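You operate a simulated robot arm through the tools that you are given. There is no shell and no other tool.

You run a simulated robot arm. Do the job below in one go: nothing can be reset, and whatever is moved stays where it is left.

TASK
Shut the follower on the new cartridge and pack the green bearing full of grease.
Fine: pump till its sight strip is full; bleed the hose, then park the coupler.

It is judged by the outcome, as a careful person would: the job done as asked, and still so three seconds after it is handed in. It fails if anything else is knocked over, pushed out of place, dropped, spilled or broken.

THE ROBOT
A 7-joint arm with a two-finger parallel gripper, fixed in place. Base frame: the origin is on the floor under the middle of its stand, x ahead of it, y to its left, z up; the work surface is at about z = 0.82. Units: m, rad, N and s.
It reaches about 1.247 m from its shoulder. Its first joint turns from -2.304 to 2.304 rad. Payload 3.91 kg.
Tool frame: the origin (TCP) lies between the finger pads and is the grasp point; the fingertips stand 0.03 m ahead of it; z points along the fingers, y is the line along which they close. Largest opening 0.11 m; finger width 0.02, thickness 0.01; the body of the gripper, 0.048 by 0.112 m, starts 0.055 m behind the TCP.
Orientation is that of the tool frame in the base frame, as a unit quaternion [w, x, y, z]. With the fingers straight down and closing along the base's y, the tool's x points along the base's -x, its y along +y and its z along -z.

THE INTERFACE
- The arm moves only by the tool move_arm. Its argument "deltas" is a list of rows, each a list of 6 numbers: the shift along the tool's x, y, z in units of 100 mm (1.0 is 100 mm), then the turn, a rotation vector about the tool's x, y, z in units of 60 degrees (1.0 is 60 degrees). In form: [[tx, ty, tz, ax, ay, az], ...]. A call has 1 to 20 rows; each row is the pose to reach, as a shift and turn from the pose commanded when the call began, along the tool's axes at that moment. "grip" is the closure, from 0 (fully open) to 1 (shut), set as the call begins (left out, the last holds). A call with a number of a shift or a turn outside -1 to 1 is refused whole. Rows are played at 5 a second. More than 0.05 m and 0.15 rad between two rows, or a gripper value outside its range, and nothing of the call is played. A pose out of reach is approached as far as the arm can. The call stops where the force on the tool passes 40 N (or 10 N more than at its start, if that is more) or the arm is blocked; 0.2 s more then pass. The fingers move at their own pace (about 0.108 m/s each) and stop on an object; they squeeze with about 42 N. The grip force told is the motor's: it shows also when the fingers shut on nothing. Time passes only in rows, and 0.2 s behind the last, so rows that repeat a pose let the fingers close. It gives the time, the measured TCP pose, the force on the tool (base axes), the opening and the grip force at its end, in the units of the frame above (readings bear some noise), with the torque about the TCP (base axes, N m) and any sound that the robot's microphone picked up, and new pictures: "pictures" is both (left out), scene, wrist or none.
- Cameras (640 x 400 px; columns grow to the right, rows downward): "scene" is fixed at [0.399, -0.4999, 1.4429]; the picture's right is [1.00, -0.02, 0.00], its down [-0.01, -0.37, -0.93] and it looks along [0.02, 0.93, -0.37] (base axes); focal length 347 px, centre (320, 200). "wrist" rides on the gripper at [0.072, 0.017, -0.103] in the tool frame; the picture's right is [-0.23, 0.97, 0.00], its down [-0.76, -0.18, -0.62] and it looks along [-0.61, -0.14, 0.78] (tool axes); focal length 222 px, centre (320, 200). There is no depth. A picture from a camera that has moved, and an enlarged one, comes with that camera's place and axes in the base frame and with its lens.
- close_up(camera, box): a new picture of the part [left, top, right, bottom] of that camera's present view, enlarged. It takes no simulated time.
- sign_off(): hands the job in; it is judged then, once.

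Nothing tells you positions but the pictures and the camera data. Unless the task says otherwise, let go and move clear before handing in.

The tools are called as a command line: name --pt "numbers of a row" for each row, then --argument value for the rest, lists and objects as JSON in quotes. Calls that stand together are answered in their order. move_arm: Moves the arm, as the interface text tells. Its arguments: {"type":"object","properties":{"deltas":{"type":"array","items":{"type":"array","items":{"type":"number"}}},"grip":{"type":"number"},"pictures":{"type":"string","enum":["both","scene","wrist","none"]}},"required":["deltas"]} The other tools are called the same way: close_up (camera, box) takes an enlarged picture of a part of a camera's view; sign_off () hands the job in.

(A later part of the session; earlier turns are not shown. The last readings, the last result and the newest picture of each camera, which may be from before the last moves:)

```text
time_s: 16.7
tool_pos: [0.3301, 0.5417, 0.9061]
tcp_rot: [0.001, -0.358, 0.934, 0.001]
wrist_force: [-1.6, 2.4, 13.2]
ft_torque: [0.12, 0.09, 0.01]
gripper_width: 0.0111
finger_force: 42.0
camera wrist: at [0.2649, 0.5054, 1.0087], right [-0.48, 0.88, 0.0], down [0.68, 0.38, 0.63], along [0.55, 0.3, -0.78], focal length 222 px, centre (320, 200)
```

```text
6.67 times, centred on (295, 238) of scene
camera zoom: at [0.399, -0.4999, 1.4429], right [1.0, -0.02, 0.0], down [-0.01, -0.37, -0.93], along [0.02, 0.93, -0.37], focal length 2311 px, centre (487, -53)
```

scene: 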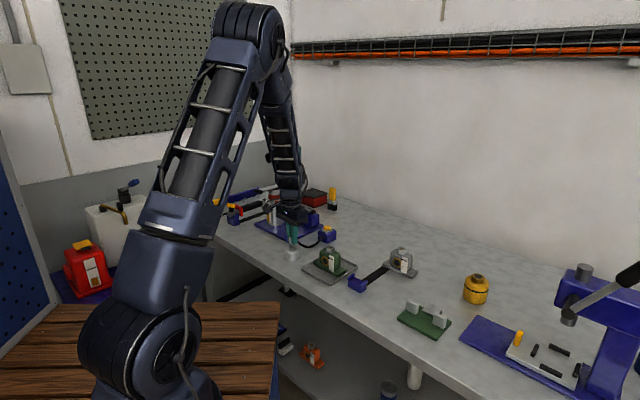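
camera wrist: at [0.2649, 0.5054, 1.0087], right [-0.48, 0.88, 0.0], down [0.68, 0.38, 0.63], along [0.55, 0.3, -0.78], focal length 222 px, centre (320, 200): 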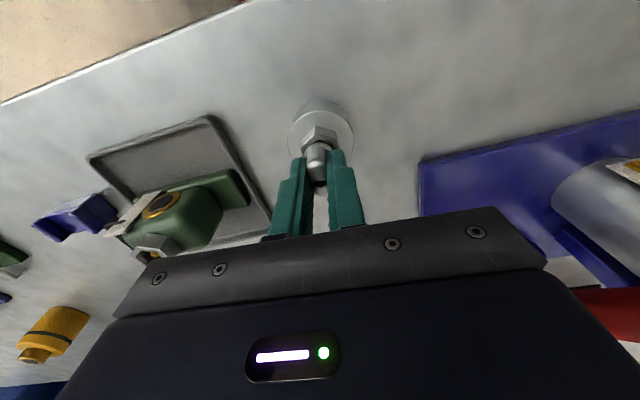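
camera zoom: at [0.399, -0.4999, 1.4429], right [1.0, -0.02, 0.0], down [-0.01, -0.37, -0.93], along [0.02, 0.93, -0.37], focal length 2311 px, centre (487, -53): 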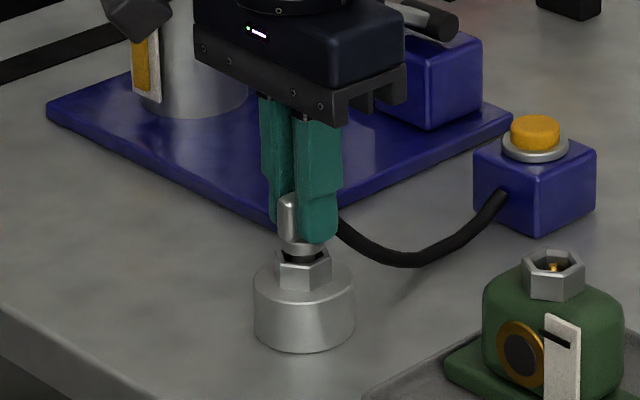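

The tab is gripped at 11 mm width and centred. I'll lift straight up slowly and see what the nose and hose look like.

move_arm --pt "0 0 -0.05 0 0 0" --pt "0 0 -0.1 0 0 0" --pt "0 0 -0.17 0 0 0" --pt "0 0 -0.25 0 0 0" --pt "0 0 -0.35 0 0 0" --pt "0 0 -0.45 0 0 0"

close_up --camera "wrist" --box '[250, 70, 390, 190]'

close_up --camera "scene" --box '[265, 198, 345, 268]'

```text
time_s: 18.1
tool_pos: [0.3291, 0.5411, 0.95]
tcp_rot: [0.0, -0.357, 0.934, 0.0]
wrist_force: [0.2, -0.2, -1.2]
ft_torque: [-0.02, -0.01, 0.0]
gripper_width: 0.0108
finger_force: 42.3
camera wrist: at [0.2644, 0.5063, 1.0537], right [-0.48, 0.88, 0.0], down [0.68, 0.38, 0.62], along [0.55, 0.3, -0.78], focal length 222 px, centre (320, 200)
```

scene: 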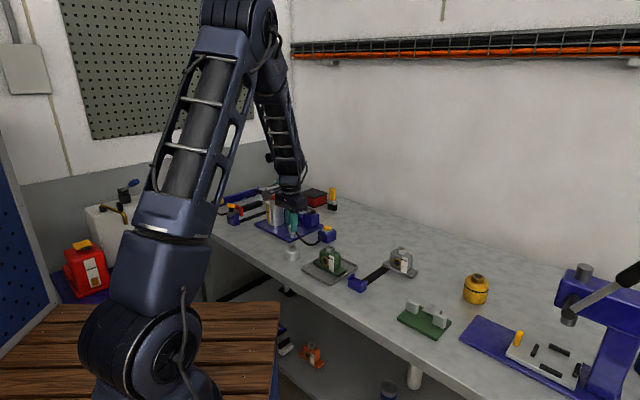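
wrist: 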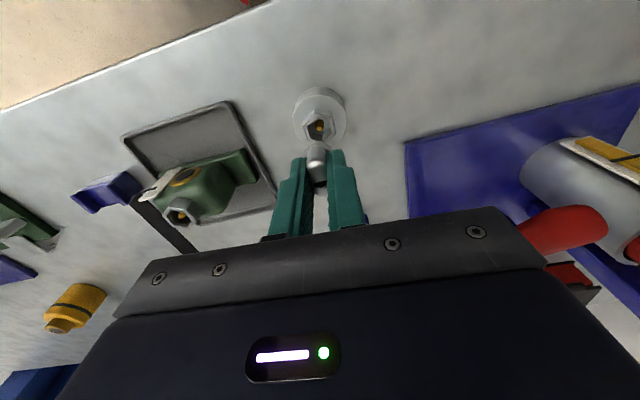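

```text
3.33 times, centred on (320, 130) of wrist
camera zoom: at [0.2644, 0.5063, 1.0537], right [-0.48, 0.88, 0.0], down [0.68, 0.38, 0.62], along [0.55, 0.3, -0.78], focal length 740 px, centre (320, 433)
```

zoom: 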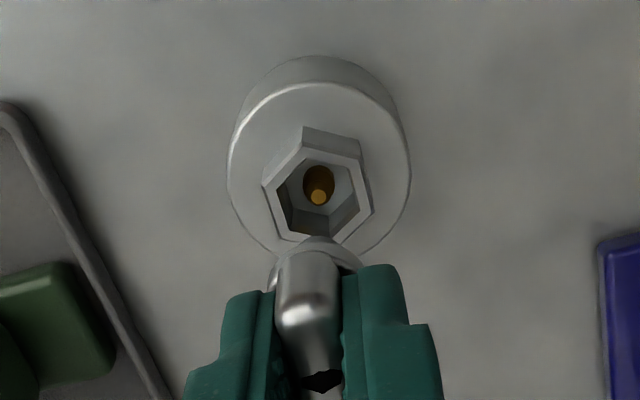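

```text
5.71 times, centred on (305, 233) of scene
camera zoom: at [0.399, -0.4999, 1.4429], right [1.0, -0.02, 0.0], down [-0.01, -0.37, -0.93], along [0.02, 0.93, -0.37], focal length 1981 px, centre (406, 11)
```

zoom: 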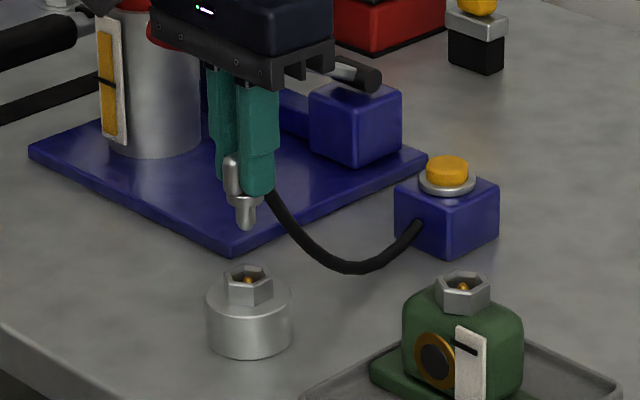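

The coupler is free, and its parking post is a dummy nipple standing in a hex cup like the bearing's. I'll raise it a little and carry it across to the green bearing's nipple.

move_arm --pt "0 0 -0.25 0 0 0" --pt "-0.0 -0.1 -0.5 0 0 0" --pt "-0.1 -0.4 -0.55 0 0 0" --pt "-0.2 -0.75 -0.55 0 0 0" --pictures "scene"

move_arm --pt "-0.06 -0.25 0 0 0 0" --pt "-0.12 -0.48 0 0 0 0" --pt "-0.17 -0.675 0 0 0 0"

close_up --camera "wrist" --box '[250, 70, 390, 190]'

close_up --camera "scene" --box '[285, 198, 365, 268]'

```text
time_s: 19.1
tool_pos: [0.3917, 0.498, 1.0035]
tcp_rot: [0.001, -0.358, 0.934, 0.001]
wrist_force: [-0.3, 0.8, -0.8]
ft_torque: [-0.01, -0.02, 0.03]
gripper_width: 0.0107
finger_force: 41.9
```

scene: 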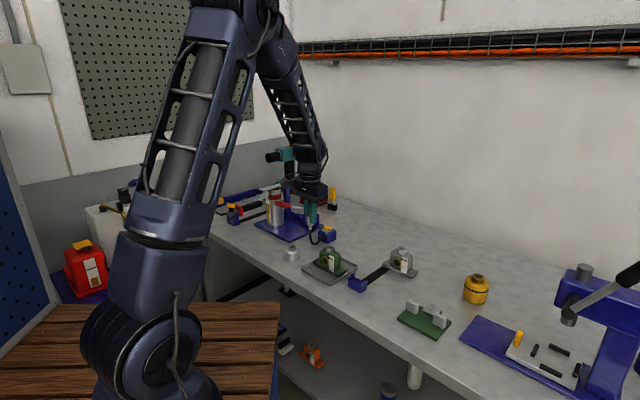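

```text
time_s: 19.9
tool_pos: [0.4515, 0.4593, 1.0042]
tcp_rot: [0.001, -0.358, 0.934, -0.001]
wrist_force: [0.2, 0.4, -1.0]
ft_torque: [0.02, -0.03, -0.03]
gripper_width: 0.0109
finger_force: 41.7
camera wrist: at [0.3866, 0.424, 1.1071], right [-0.48, 0.88, 0.0], down [0.68, 0.38, 0.62], along [0.55, 0.3, -0.78], focal length 222 px, centre (320, 200)
```

scene: 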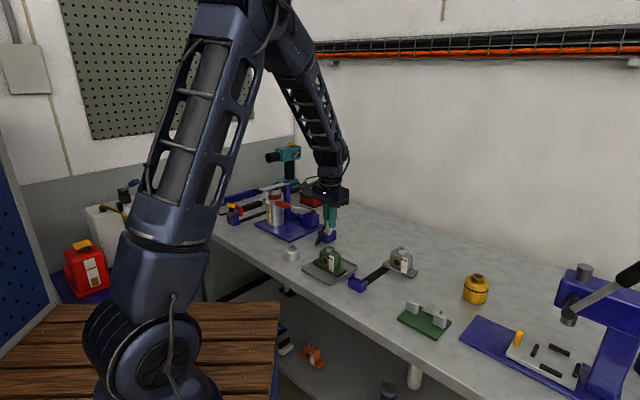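
wrist: 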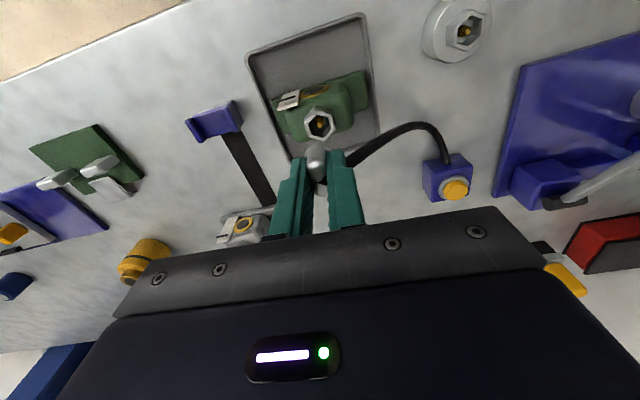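

```text
3.33 times, centred on (320, 130) of wrist
camera zoom: at [0.3866, 0.424, 1.1071], right [-0.48, 0.88, 0.0], down [0.68, 0.38, 0.62], along [0.55, 0.3, -0.78], focal length 740 px, centre (320, 433)
```

zoom: 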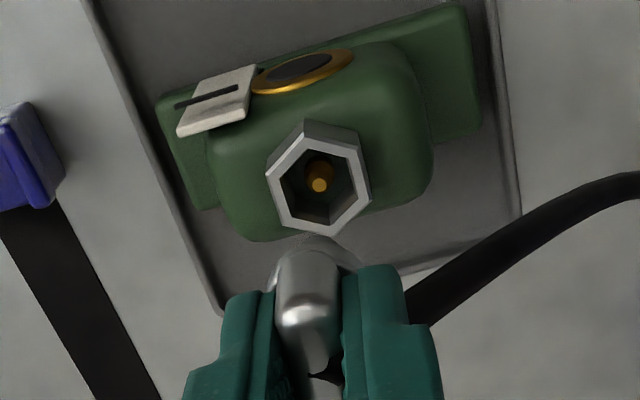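

```text
5.71 times, centred on (325, 233) of scene
camera zoom: at [0.399, -0.4999, 1.4429], right [1.0, -0.02, 0.0], down [-0.01, -0.37, -0.93], along [0.02, 0.93, -0.37], focal length 1981 px, centre (291, 11)
```

zoom: 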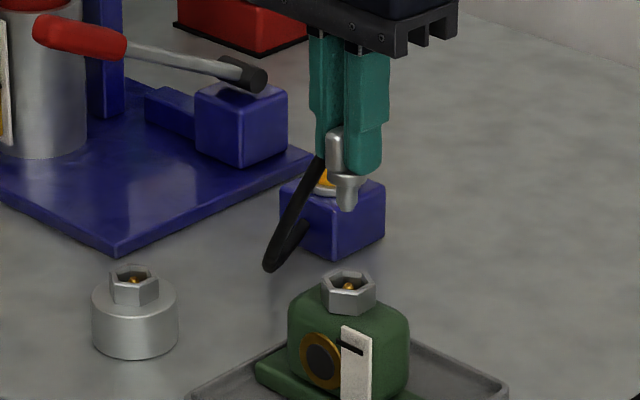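

The coupler hangs over the bearing nipple with the same image alignment it had over the park post, so it's within about 1 mm. I'll lower it part way and check before seating it.

move_arm --pt "-0.01 0 0.12 0 0 0" --pt "-0.01 0 0.24 0 0 0" --pt "-0.01 0 0.34 0 0 0"

close_up --camera "wrist" --box '[250, 90, 390, 210]'

close_up --camera "scene" --box '[305, 213, 355, 263]'

```text
time_s: 20.7
tool_pos: [0.4524, 0.4595, 0.971]
tcp_rot: [0.001, -0.358, 0.934, 0.0]
wrist_force: [0.2, -0.1, -0.3]
ft_torque: [-0.01, -0.01, -0.01]
gripper_width: 0.0109
finger_force: 41.9
camera wrist: at [0.3874, 0.4238, 1.0732], right [-0.48, 0.88, 0.0], down [0.68, 0.38, 0.62], along [0.55, 0.3, -0.78], focal length 222 px, centre (320, 200)
```

scene: 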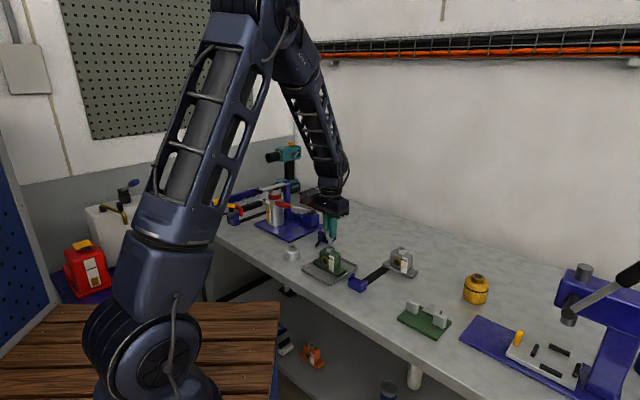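
wrist: 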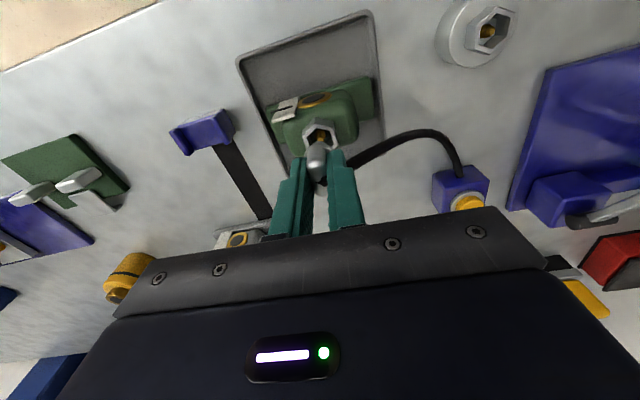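

```text
3.33 times, centred on (320, 150) of wrist
camera zoom: at [0.3874, 0.4238, 1.0732], right [-0.48, 0.88, 0.0], down [0.68, 0.38, 0.62], along [0.55, 0.3, -0.78], focal length 740 px, centre (320, 367)
```

zoom: 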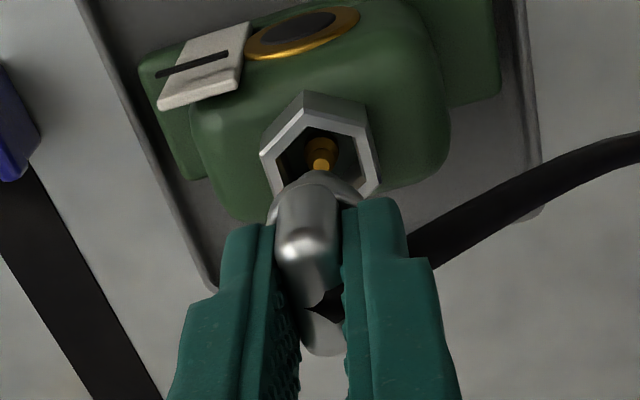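

```text
8.00 times, centred on (330, 238) of scene
camera zoom: at [0.399, -0.4999, 1.4429], right [1.0, -0.02, 0.0], down [-0.01, -0.37, -0.93], along [0.02, 0.93, -0.37], focal length 2773 px, centre (240, -104)
```

zoom: 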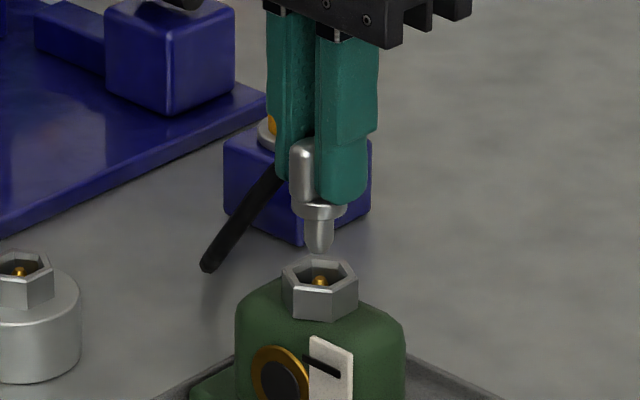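

move_arm --pt "-0.01 0 0.06 0 0 0" --pt "-0.01 0 0.12 0 0 0" --pt "-0.01 0 0.18 0 0 0" --pt "-0.01 0 0.22 0 0 0" --pt "-0.01 0 0.26 0 0 0"

close_up --camera "wrist" --box '[250, 90, 390, 210]'

close_up --camera "scene" --box '[305, 213, 355, 263]'

```text
time_s: 21.9
tool_pos: [0.4522, 0.4589, 0.9465]
tcp_rot: [0.001, -0.358, 0.934, 0.0]
wrist_force: [-1.1, -6.9, 25.2]
ft_torque: [-0.38, 0.12, -0.01]
gripper_width: 0.0109
finger_force: 41.8
camera wrist: at [0.3868, 0.4242, 1.0485], right [-0.48, 0.88, 0.0], down [0.68, 0.38, 0.63], along [0.55, 0.3, -0.78], focal length 222 px, centre (320, 200)
```

scene: 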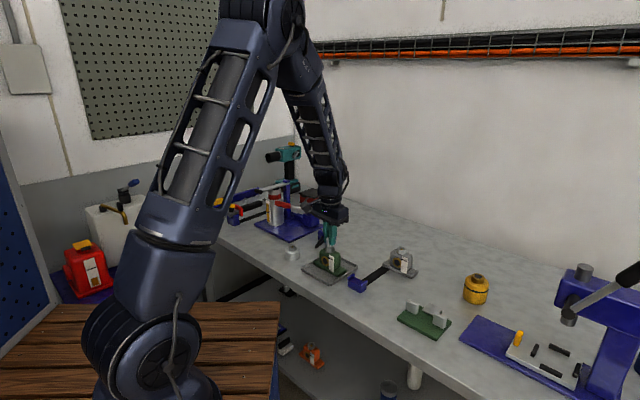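
wrist: 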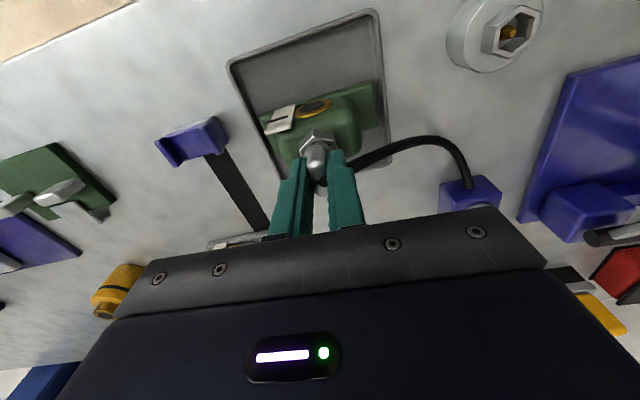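

```text
3.33 times, centred on (320, 150) of wrist
camera zoom: at [0.3868, 0.4242, 1.0485], right [-0.48, 0.88, 0.0], down [0.68, 0.38, 0.63], along [0.55, 0.3, -0.78], focal length 740 px, centre (320, 367)
```

zoom: 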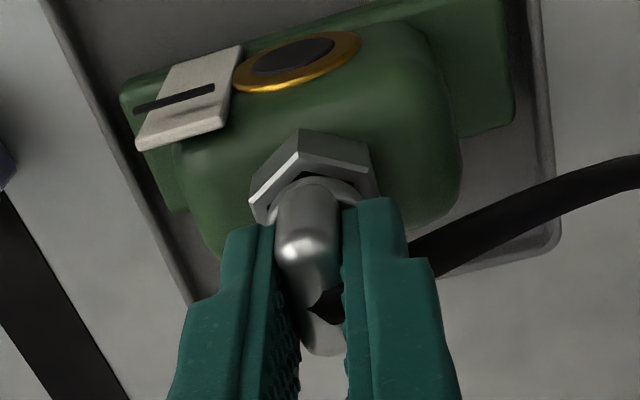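

```text
8.00 times, centred on (330, 238) of scene
camera zoom: at [0.399, -0.4999, 1.4429], right [1.0, -0.02, 0.0], down [-0.01, -0.37, -0.93], along [0.02, 0.93, -0.37], focal length 2773 px, centre (240, -104)
```

zoom: 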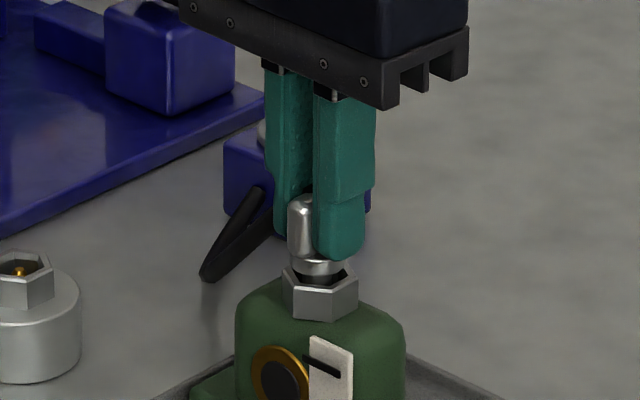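

The nose is inside the bearing's hex cup with about 25 N of push. I'll ease the small side load and press slightly more to make sure it's seated.

move_arm --pt "0.005 -0.005 0.0 0 0 0" --pt "0.01 -0.01 0.01 0 0 0" --pt "0.01 -0.01 0.02 0 0 0" --pt "0.01 -0.01 0.03 0 0 0" --pt "0.01 -0.01 0.04 0 0 0"

close_up --camera "scene" --box '[305, 213, 355, 263]'

close_up --camera "wrist" --box '[250, 90, 390, 210]'

```text
time_s: 22.5
tool_pos: [0.4518, 0.4592, 0.946]
tcp_rot: [0.003, -0.357, 0.934, 0.002]
wrist_force: [-2.9, -2.0, 11.8]
ft_torque: [-0.07, 0.08, -0.02]
gripper_width: 0.0108
finger_force: 42.2
stopped in row 2: the force on the tool passed its limit at 41 N (the readings are from after the stop); the commanded pose is now the measured one
camera wrist: at [0.3873, 0.4246, 1.0484], right [-0.48, 0.88, 0.0], down [0.68, 0.37, 0.63], along [0.55, 0.3, -0.78], focal length 222 px, centre (320, 200)
```

scene: 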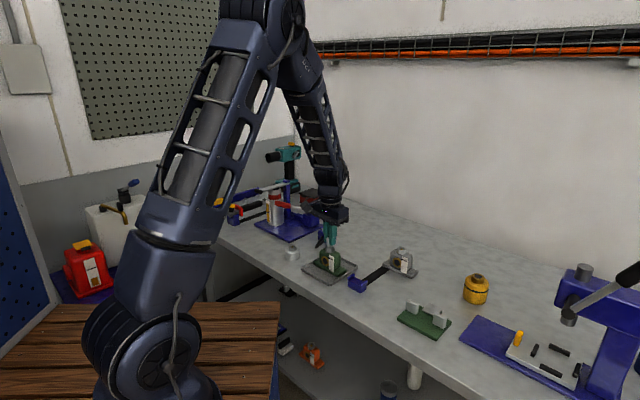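
wrist: 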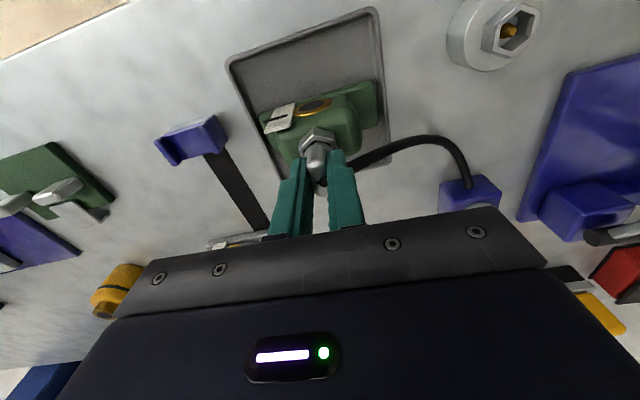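

```text
8.00 times, centred on (330, 238) of scene
camera zoom: at [0.399, -0.4999, 1.4429], right [1.0, -0.02, 0.0], down [-0.01, -0.37, -0.93], along [0.02, 0.93, -0.37], focal length 2773 px, centre (240, -104)
```

zoom: 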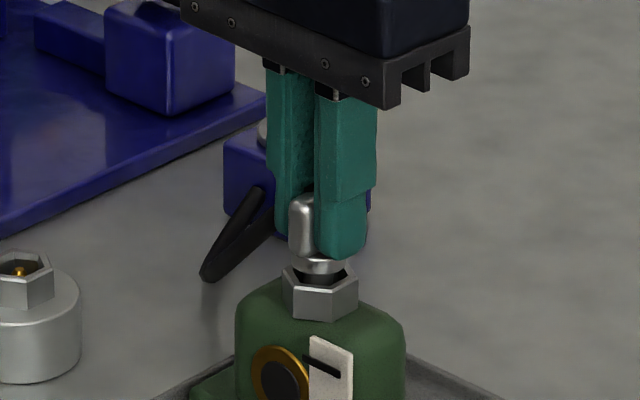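

```text
3.33 times, centred on (320, 150) of wrist
camera zoom: at [0.3873, 0.4246, 1.0484], right [-0.48, 0.88, 0.0], down [0.68, 0.37, 0.63], along [0.55, 0.3, -0.78], focal length 740 px, centre (320, 367)
```

zoom: 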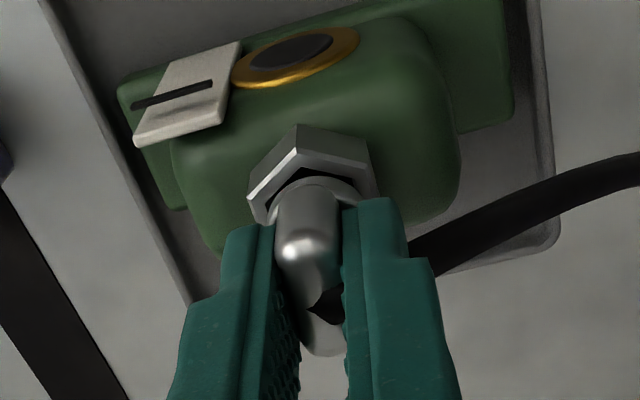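

It has bottomed out at z≈0.946, which matches the predicted seating height. I'll open the fingers and rise clear to see whether it stays seated.

move_arm --pt "0 0 0 0 0 0" --pt "0 0 0 0 0 0" --pt "0 0 -0.0 0 0 0" --grip 0.5 --pictures "none"

move_arm --pt "0 0 -0.2 0 0 0" --pt "0 0 -0.4 0 0 0" --pt "0 0 -0.7 0 0 0" --pt "0 0 -1.0 0 0 0"

close_up --camera "scene" --box '[305, 213, 355, 263]'

close_up --camera "wrist" --box '[250, 60, 390, 180]'

```text
time_s: 23.3
tool_pos: [0.4517, 0.4605, 0.9437]
tcp_rot: [0.002, -0.359, 0.933, 0.001]
wrist_force: [0.4, -1.1, -0.2]
ft_torque: [-0.04, -0.01, 0.01]
gripper_width: 0.0551
finger_force: 0.1
```

```text
time_s: 24.3
tool_pos: [0.4521, 0.46, 1.0436]
tcp_rot: [0.002, -0.358, 0.934, 0.001]
wrist_force: [0.7, 1.3, -0.2]
ft_torque: [-0.03, 0.01, 0.0]
gripper_width: 0.0552
finger_force: 0.0
camera wrist: at [0.3871, 0.4247, 1.1461], right [-0.48, 0.88, 0.0], down [0.68, 0.38, 0.63], along [0.55, 0.3, -0.78], focal length 222 px, centre (320, 200)
```

scene: 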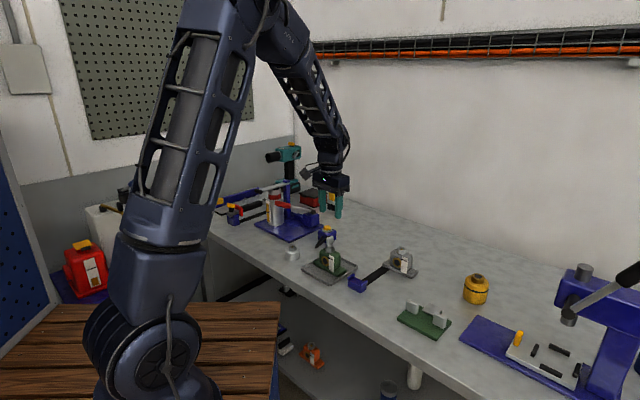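
wrist: 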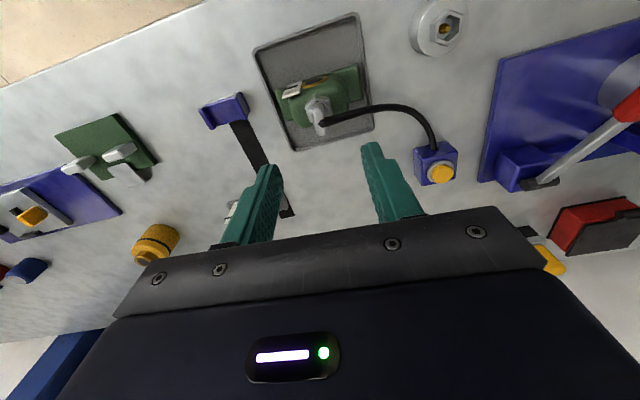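

```text
8.00 times, centred on (330, 238) of scene
camera zoom: at [0.399, -0.4999, 1.4429], right [1.0, -0.02, 0.0], down [-0.01, -0.37, -0.93], along [0.02, 0.93, -0.37], focal length 2773 px, centre (240, -104)
```

zoom: 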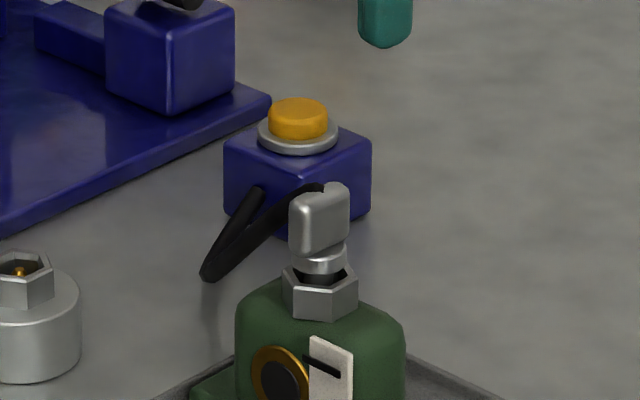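

```text
3.33 times, centred on (320, 120) of wrist
camera zoom: at [0.3871, 0.4247, 1.1461], right [-0.48, 0.88, 0.0], down [0.68, 0.38, 0.63], along [0.55, 0.3, -0.78], focal length 740 px, centre (320, 467)
```

zoom: 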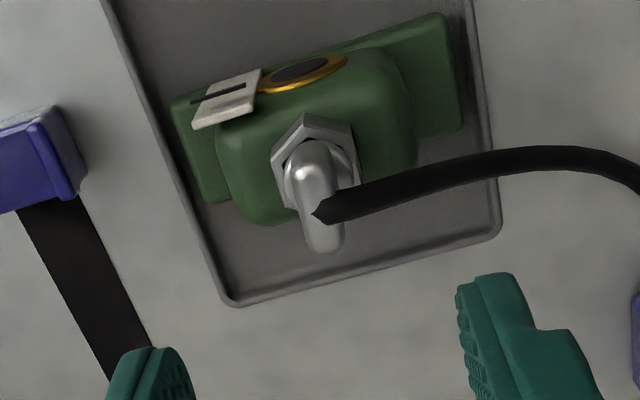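

The coupler stands upright on the bearing at the same depth it had on the post. Next I'll go to the pump's red handle and look closely before gripping it.

move_arm --pt "0 0 -0.3 0 0 0" --pt "0 0.25 -0.6 0 0 0" --pt "-0.05 0.6 -0.8 0 0 0" --pt "-0.08 1.0 -0.8 0 0 0" --grip 0.4 --pictures "none"

move_arm --pt "-0.05 0.4 0 0 0 0" --pt "-0.1 0.8 0 0 0 0" --pt "-0.12 1.0 0 0 0 0"

close_up --camera "wrist" --box '[280, 40, 480, 200]'

close_up --camera "scene" --box '[250, 180, 340, 260]'

```text
time_s: 25.3
tool_pos: [0.3917, 0.5396, 1.1259]
tcp_rot: [0.002, -0.358, 0.934, 0.001]
wrist_force: [0.3, -0.6, 0.4]
ft_torque: [0.03, -0.04, 0.02]
gripper_width: 0.0661
finger_force: 0.1
```

```text
time_s: 26.1
tool_pos: [0.3337, 0.6218, 1.1276]
tcp_rot: [0.003, -0.357, 0.934, 0.001]
wrist_force: [-1.2, -0.3, -0.2]
ft_torque: [-0.01, -0.02, 0.01]
gripper_width: 0.0661
finger_force: 0.1
camera wrist: at [0.2681, 0.5861, 1.2296], right [-0.48, 0.88, 0.0], down [0.68, 0.37, 0.63], along [0.55, 0.3, -0.78], focal length 222 px, centre (320, 200)
```

scene: 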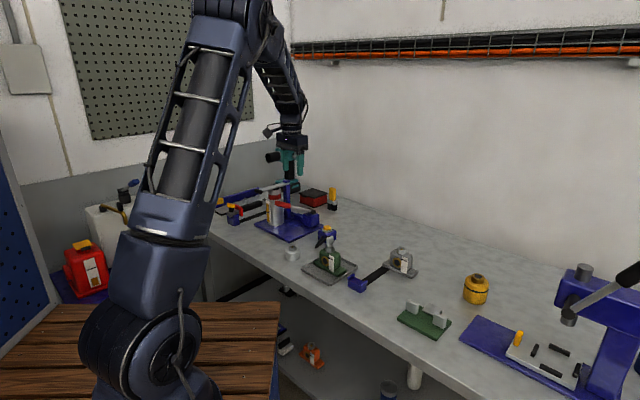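
wrist: 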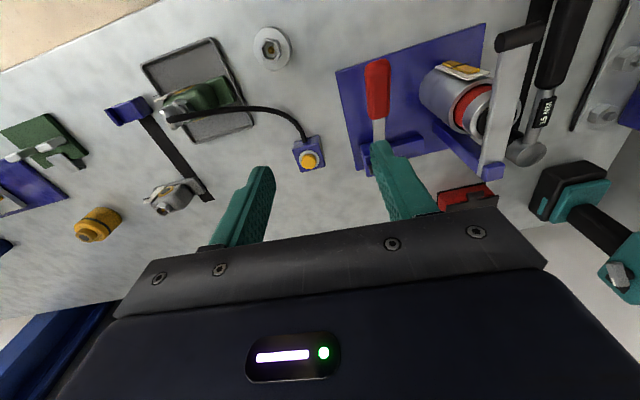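

```text
2.50 times, centred on (380, 120) of wrist
camera zoom: at [0.2681, 0.5861, 1.2296], right [-0.48, 0.88, 0.0], down [0.68, 0.37, 0.63], along [0.55, 0.3, -0.78], focal length 555 px, centre (170, 400)
```

zoom: 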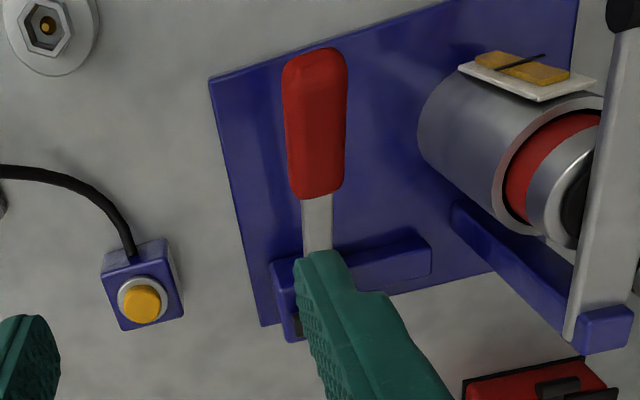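

```text
5.00 times, centred on (295, 220) of scene
camera zoom: at [0.399, -0.4999, 1.4429], right [1.0, -0.02, 0.0], down [-0.01, -0.37, -0.93], along [0.02, 0.93, -0.37], focal length 1733 px, centre (445, 100)
```

zoom: 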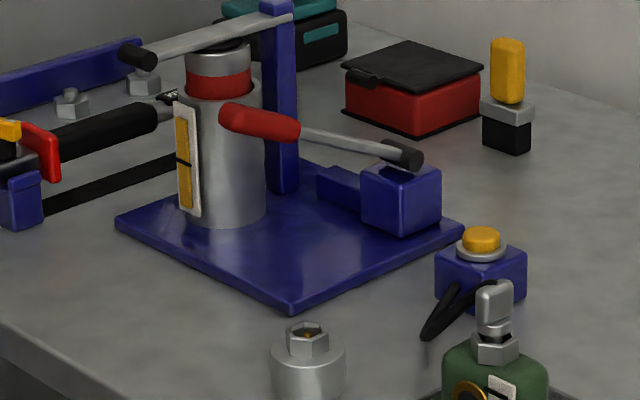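

The grip's centre is near (0.2905, 0.672, 0.960), tilted about 25° up from the pivot near (0.397, 0.776, 0.89). I'll line the fingers up above it.

move_arm --pt "0 0.3 0 0 0.002 0" --pt "-0.02 0.66 0.0 0 0.004 0" --pt "-0.02 0.66 0.3 0 0.006 0" --pt "-0.02 0.66 0.6 0 0.006 0" --pt "-0.02 0.66 0.9 0 0.006 0"

close_up --camera "wrist" --box '[220, 40, 420, 200]'

close_up --camera "scene" --box '[250, 160, 340, 240]'

```text
time_s: 27.3
tool_pos: [0.2877, 0.674, 1.038]
tcp_rot: [0.0, -0.358, 0.934, -0.001]
wrist_force: [-0.4, 0.3, 0.7]
ft_torque: [0.03, 0.01, 0.0]
gripper_width: 0.0661
finger_force: 0.1
camera wrist: at [0.2242, 0.6379, 1.1409], right [-0.48, 0.88, 0.0], down [0.69, 0.38, 0.62], along [0.55, 0.3, -0.78], focal length 222 px, centre (320, 200)
```

scene: 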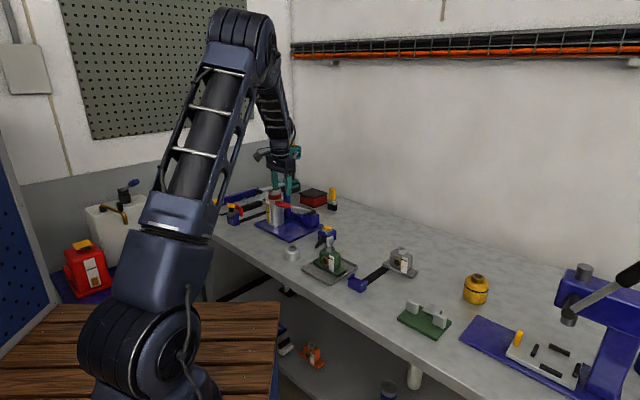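
wrist: 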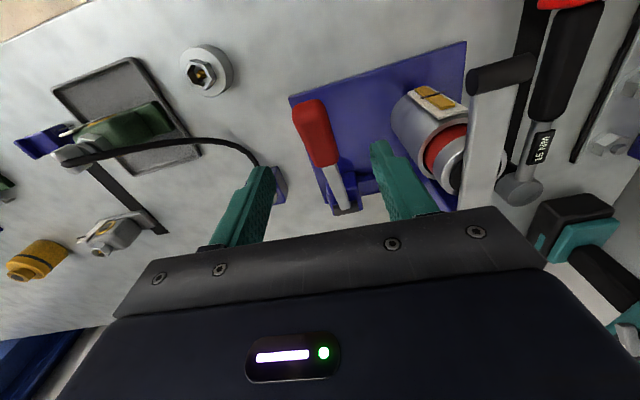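

```text
2.50 times, centred on (320, 120) of wrist
camera zoom: at [0.2242, 0.6379, 1.1409], right [-0.48, 0.88, 0.0], down [0.69, 0.38, 0.62], along [0.55, 0.3, -0.78], focal length 555 px, centre (320, 400)
```

zoom: 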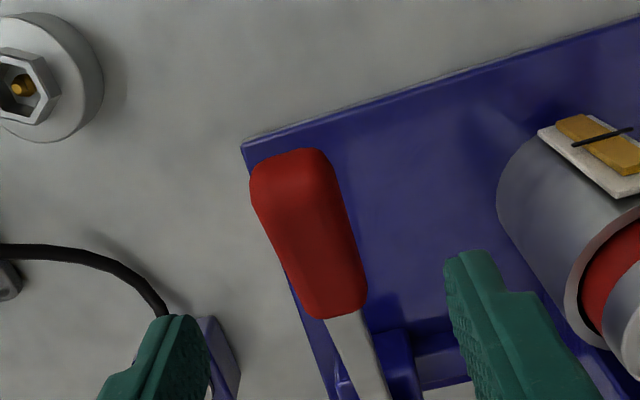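

```text
5.00 times, centred on (295, 200) of scene
camera zoom: at [0.399, -0.4999, 1.4429], right [1.0, -0.02, 0.0], down [-0.01, -0.37, -0.93], along [0.02, 0.93, -0.37], focal length 1733 px, centre (445, 200)
```

zoom: 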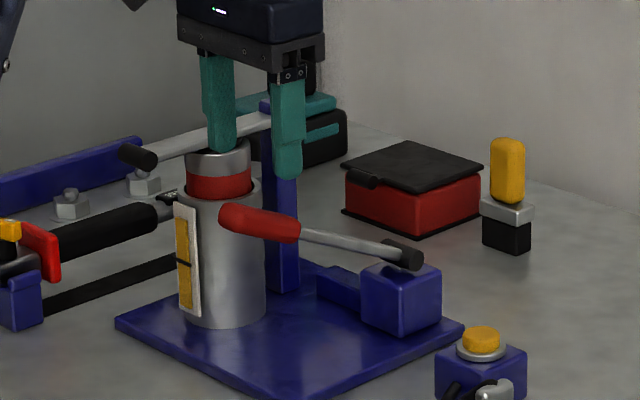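

move_arm --pt "0.05 -0.025 0.25 0 0 0" --pt "0.05 -0.025 0.5 0 0 0" --pt "0.05 -0.025 0.74 0 0 0"

close_up --camera "wrist" --box '[220, 60, 420, 220]'

close_up --camera "scene" --box '[250, 160, 340, 240]'

```text
time_s: 28.1
tool_pos: [0.2869, 0.6685, 0.9622]
tcp_rot: [0.0, -0.357, 0.934, 0.0]
wrist_force: [0.2, 0.0, 0.4]
ft_torque: [-0.01, 0.0, 0.02]
gripper_width: 0.0663
finger_force: 0.1
camera wrist: at [0.2232, 0.6337, 1.065], right [-0.48, 0.88, 0.0], down [0.69, 0.38, 0.62], along [0.55, 0.3, -0.78], focal length 222 px, centre (320, 200)
```

scene: 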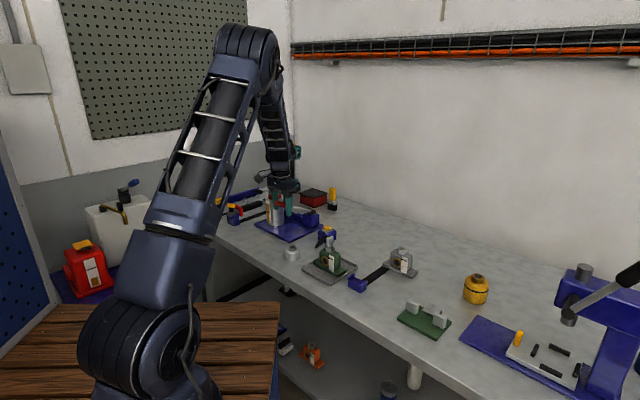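
wrist: 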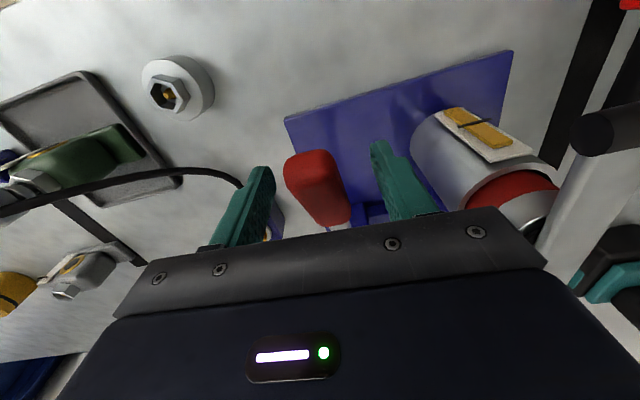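

```text
2.50 times, centred on (320, 140) of wrist
camera zoom: at [0.2232, 0.6337, 1.065], right [-0.48, 0.88, 0.0], down [0.69, 0.38, 0.62], along [0.55, 0.3, -0.78], focal length 555 px, centre (320, 350)
```

zoom: 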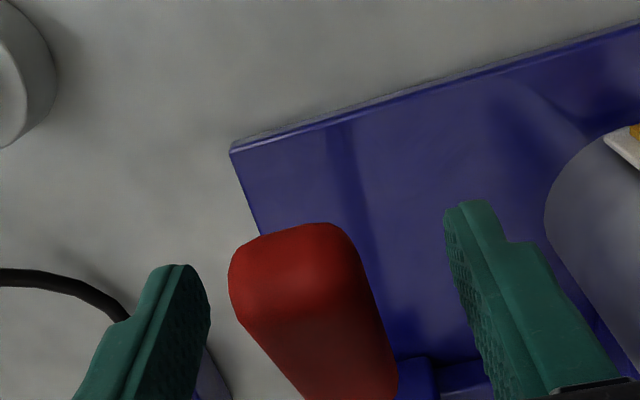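

```text
5.00 times, centred on (295, 200) of scene
camera zoom: at [0.399, -0.4999, 1.4429], right [1.0, -0.02, 0.0], down [-0.01, -0.37, -0.93], along [0.02, 0.93, -0.37], focal length 1733 px, centre (445, 200)
```

zoom: 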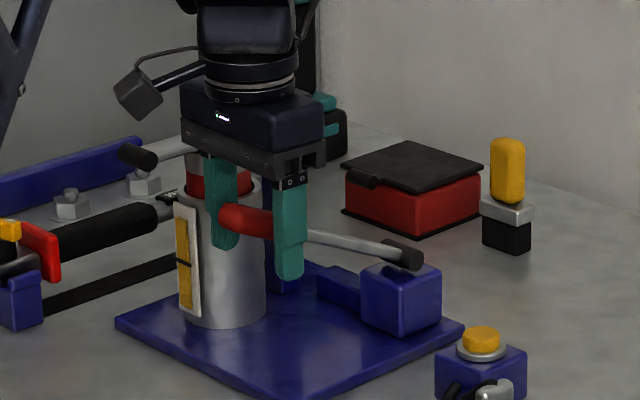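

The red grip is between the fingers. I'll close on it and try a slow down stroke along its arc, watching the bearing's sight strip.

move_arm --pt "0 -0.01 0 0 0 0" --pt "0 -0.01 0 0 0 0" --pt "0 -0.01 0 0 0 0" --grip 1

close_up --camera "scene" --box '[310, 235, 350, 275]'

```text
time_s: 28.9
tool_pos: [0.2875, 0.6687, 0.9615]
tcp_rot: [0.0, -0.359, 0.933, 0.0]
wrist_force: [-12.1, 27.1, -6.9]
ft_torque: [0.54, 0.03, 1.03]
gripper_width: 0.0267
finger_force: 45.3
camera wrist: at [0.2229, 0.6337, 1.0652], right [-0.48, 0.88, 0.0], down [0.69, 0.38, 0.62], along [0.54, 0.3, -0.78], focal length 222 px, centre (320, 200)
```

scene: 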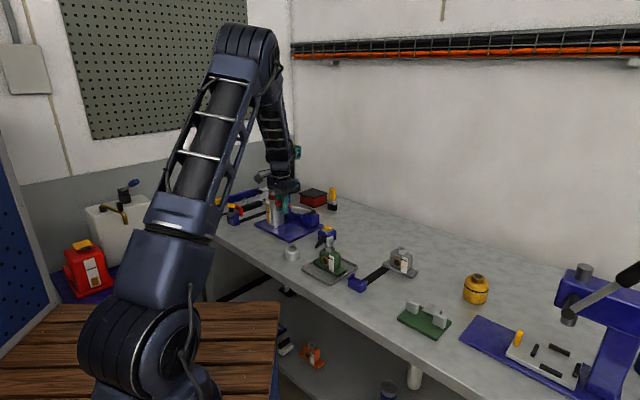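
wrist: 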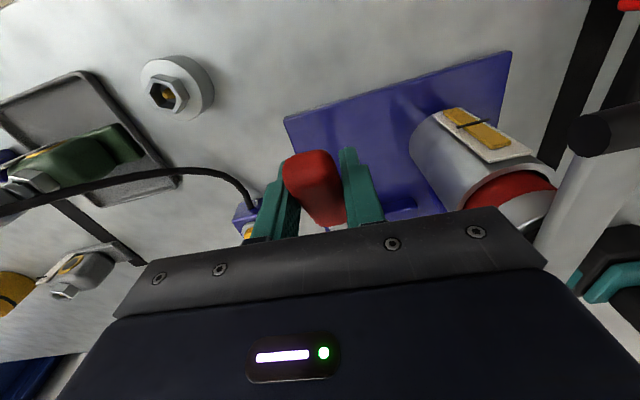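

```text
10.00 times, centred on (330, 255) of scene
camera zoom: at [0.399, -0.4999, 1.4429], right [1.0, -0.02, 0.0], down [-0.01, -0.37, -0.93], along [0.02, 0.93, -0.37], focal length 3466 px, centre (220, -350)
```

zoom: 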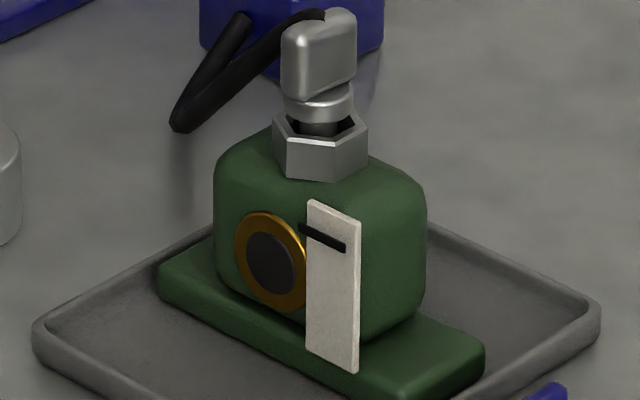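

move_arm --pt "0 0.01 0 0 0 0" --pt "0 0.015 0 0 0 0" --pictures "none"

```text
time_s: 29.5
tool_pos: [0.2875, 0.6711, 0.9631]
tcp_rot: [-0.001, -0.359, 0.933, -0.001]
wrist_force: [-14.0, 23.1, 0.0]
ft_torque: [0.75, -0.16, 0.93]
gripper_width: 0.0266
finger_force: 45.5
```

move_arm --pt "0 0.01 0 0 0 0" --pt "0 0.02 0 0 0 0" --pt "0 0.03 0 0 0 0"

close_up --camera "wrist" --box '[220, 60, 420, 220]'

```text
time_s: 30.3
tool_pos: [0.2872, 0.6682, 0.9625]
tcp_rot: [-0.001, -0.357, 0.934, -0.001]
wrist_force: [-3.7, -4.6, 12.6]
ft_torque: [1.25, -0.59, 0.8]
gripper_width: 0.0264
finger_force: 45.2
camera wrist: at [0.2224, 0.634, 1.0644], right [-0.48, 0.88, 0.0], down [0.69, 0.38, 0.62], along [0.55, 0.3, -0.78], focal length 222 px, centre (320, 200)
```

scene: 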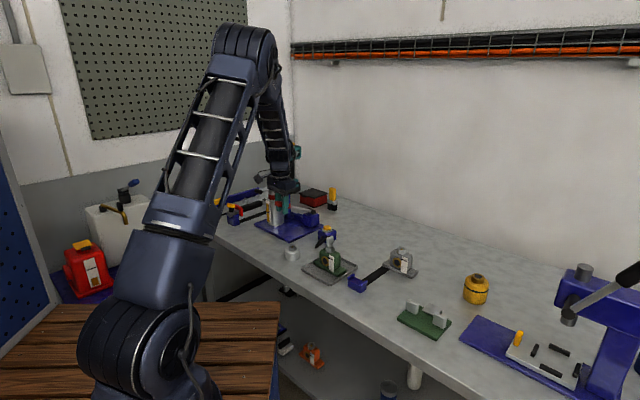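
wrist: 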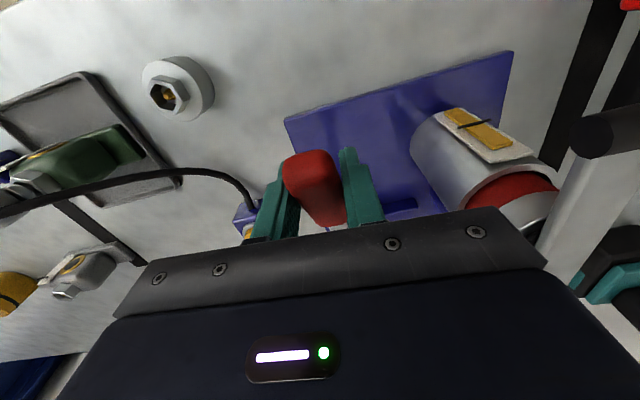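

```text
2.50 times, centred on (320, 140) of wrist
camera zoom: at [0.2224, 0.634, 1.0644], right [-0.48, 0.88, 0.0], down [0.69, 0.38, 0.62], along [0.55, 0.3, -0.78], focal length 555 px, centre (320, 350)
```

zoom: 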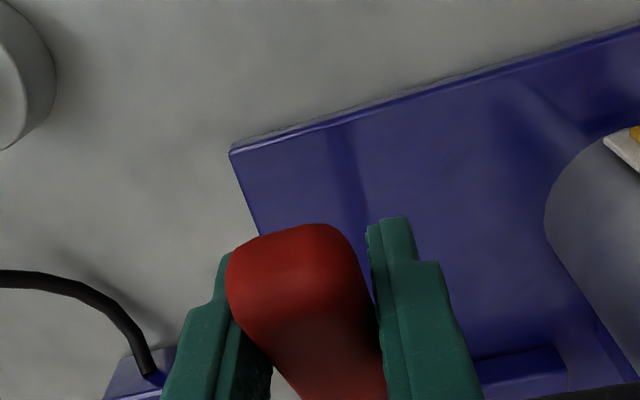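

move_arm --pt "0.02 0 0.05 0 0 0" --pt "0.045 0 0.1 0 0 0" --pt "0.065 0 0.16 0 0 0" --pt "0.085 0 0.22 0 0 0" --pt "0.104 0 0.285 0 0 0" --pt "0.12 0 0.355 0 0 0" --pt "0.136 0 0.431 0 0 0"

close_up --camera "scene" --box '[310, 235, 350, 275]'

close_up --camera "scene" --box '[250, 160, 340, 240]'

```text
time_s: 31.9
tool_pos: [0.2775, 0.6588, 0.9173]
tcp_rot: [-0.001, -0.357, 0.934, -0.001]
wrist_force: [28.3, -18.3, 8.3]
ft_torque: [1.04, -0.35, 0.84]
gripper_width: 0.0268
finger_force: 45.3
camera wrist: at [0.2124, 0.6241, 1.0206], right [-0.48, 0.88, 0.0], down [0.69, 0.38, 0.62], along [0.55, 0.3, -0.78], focal length 222 px, centre (320, 200)
```

scene: 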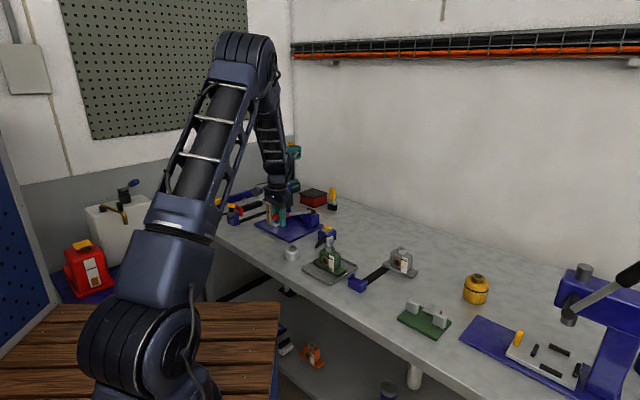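
wrist: 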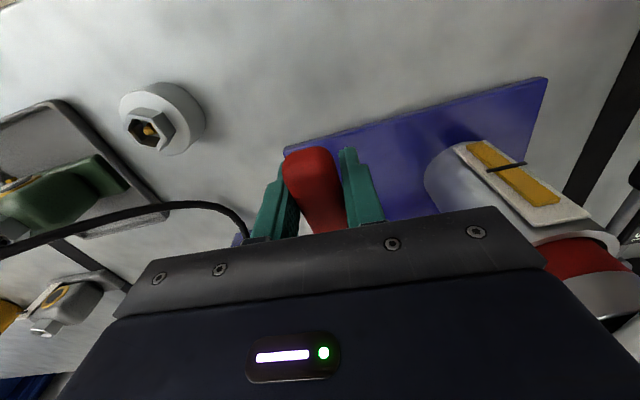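

```text
10.00 times, centred on (330, 255) of scene
camera zoom: at [0.399, -0.4999, 1.4429], right [1.0, -0.02, 0.0], down [-0.01, -0.37, -0.93], along [0.02, 0.93, -0.37], focal length 3466 px, centre (220, -350)
```

zoom: 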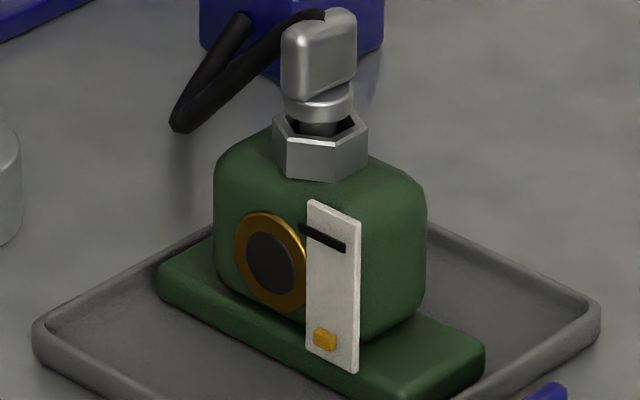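

```text
5.00 times, centred on (295, 200) of scene
camera zoom: at [0.399, -0.4999, 1.4429], right [1.0, -0.02, 0.0], down [-0.01, -0.37, -0.93], along [0.02, 0.93, -0.37], focal length 1733 px, centre (445, 200)
```

zoom: 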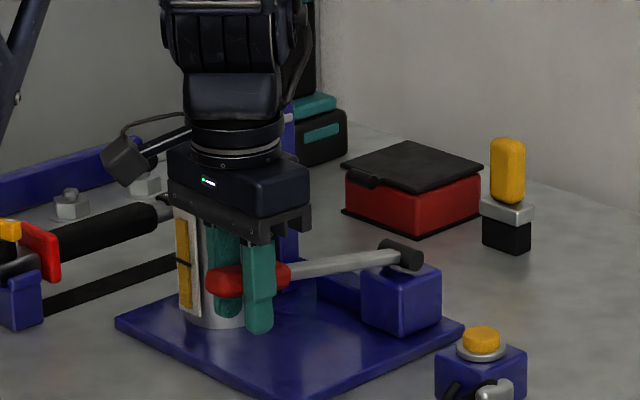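

The sight strip has begun to fill from the bottom, so the down stroke delivers grease. I'll continue the stroke a little further, easing the sideways load.

move_arm --pt "0.005 -0.01 0.05 0 0 0" --pt "0.01 -0.015 0.1 0 0 0" --pt "0.018 -0.015 0.15 0 0 0" --pt "0.022 -0.015 0.2 0 0 0" --pt "0.025 -0.015 0.25 0 0 0" --pictures "scene"

close_up --camera "scene" --box '[310, 235, 350, 275]'

close_up --camera "scene" --box '[250, 160, 340, 240]'

```text
time_s: 33.1
tool_pos: [0.2749, 0.6574, 0.8935]
tcp_rot: [0.0, -0.358, 0.934, 0.001]
wrist_force: [17.0, -3.3, 11.0]
ft_torque: [1.01, -0.68, 0.91]
gripper_width: 0.0264
finger_force: 45.3
```

scene: 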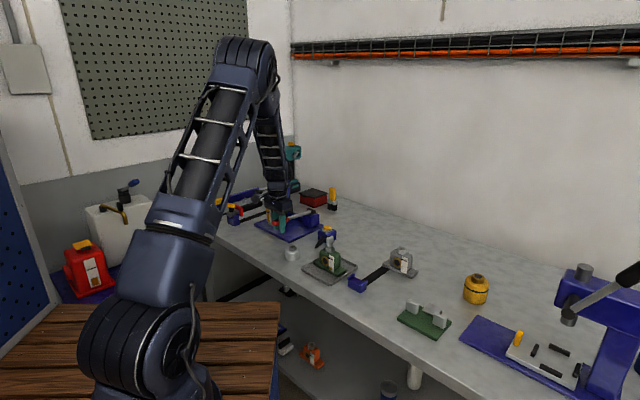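

```text
10.00 times, centred on (330, 255) of scene
camera zoom: at [0.399, -0.4999, 1.4429], right [1.0, -0.02, 0.0], down [-0.01, -0.37, -0.93], along [0.02, 0.93, -0.37], focal length 3466 px, centre (220, -350)
```

zoom: 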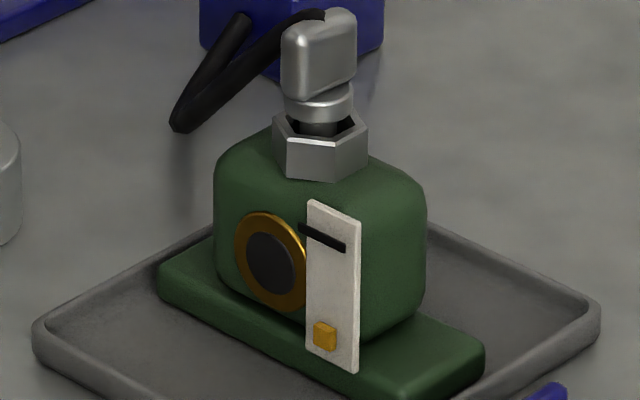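

```text
5.00 times, centred on (295, 200) of scene
camera zoom: at [0.399, -0.4999, 1.4429], right [1.0, -0.02, 0.0], down [-0.01, -0.37, -0.93], along [0.02, 0.93, -0.37], focal length 1733 px, centre (445, 200)
```

zoom: 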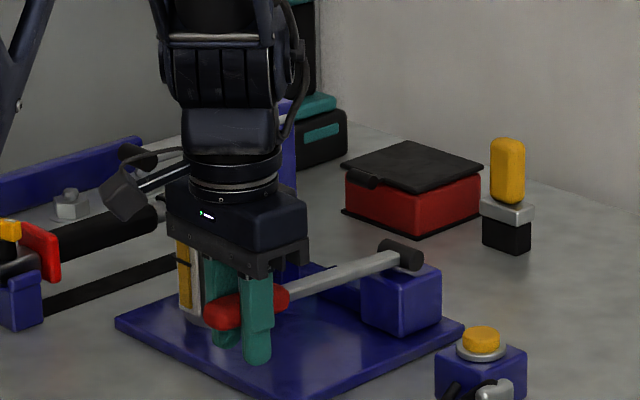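

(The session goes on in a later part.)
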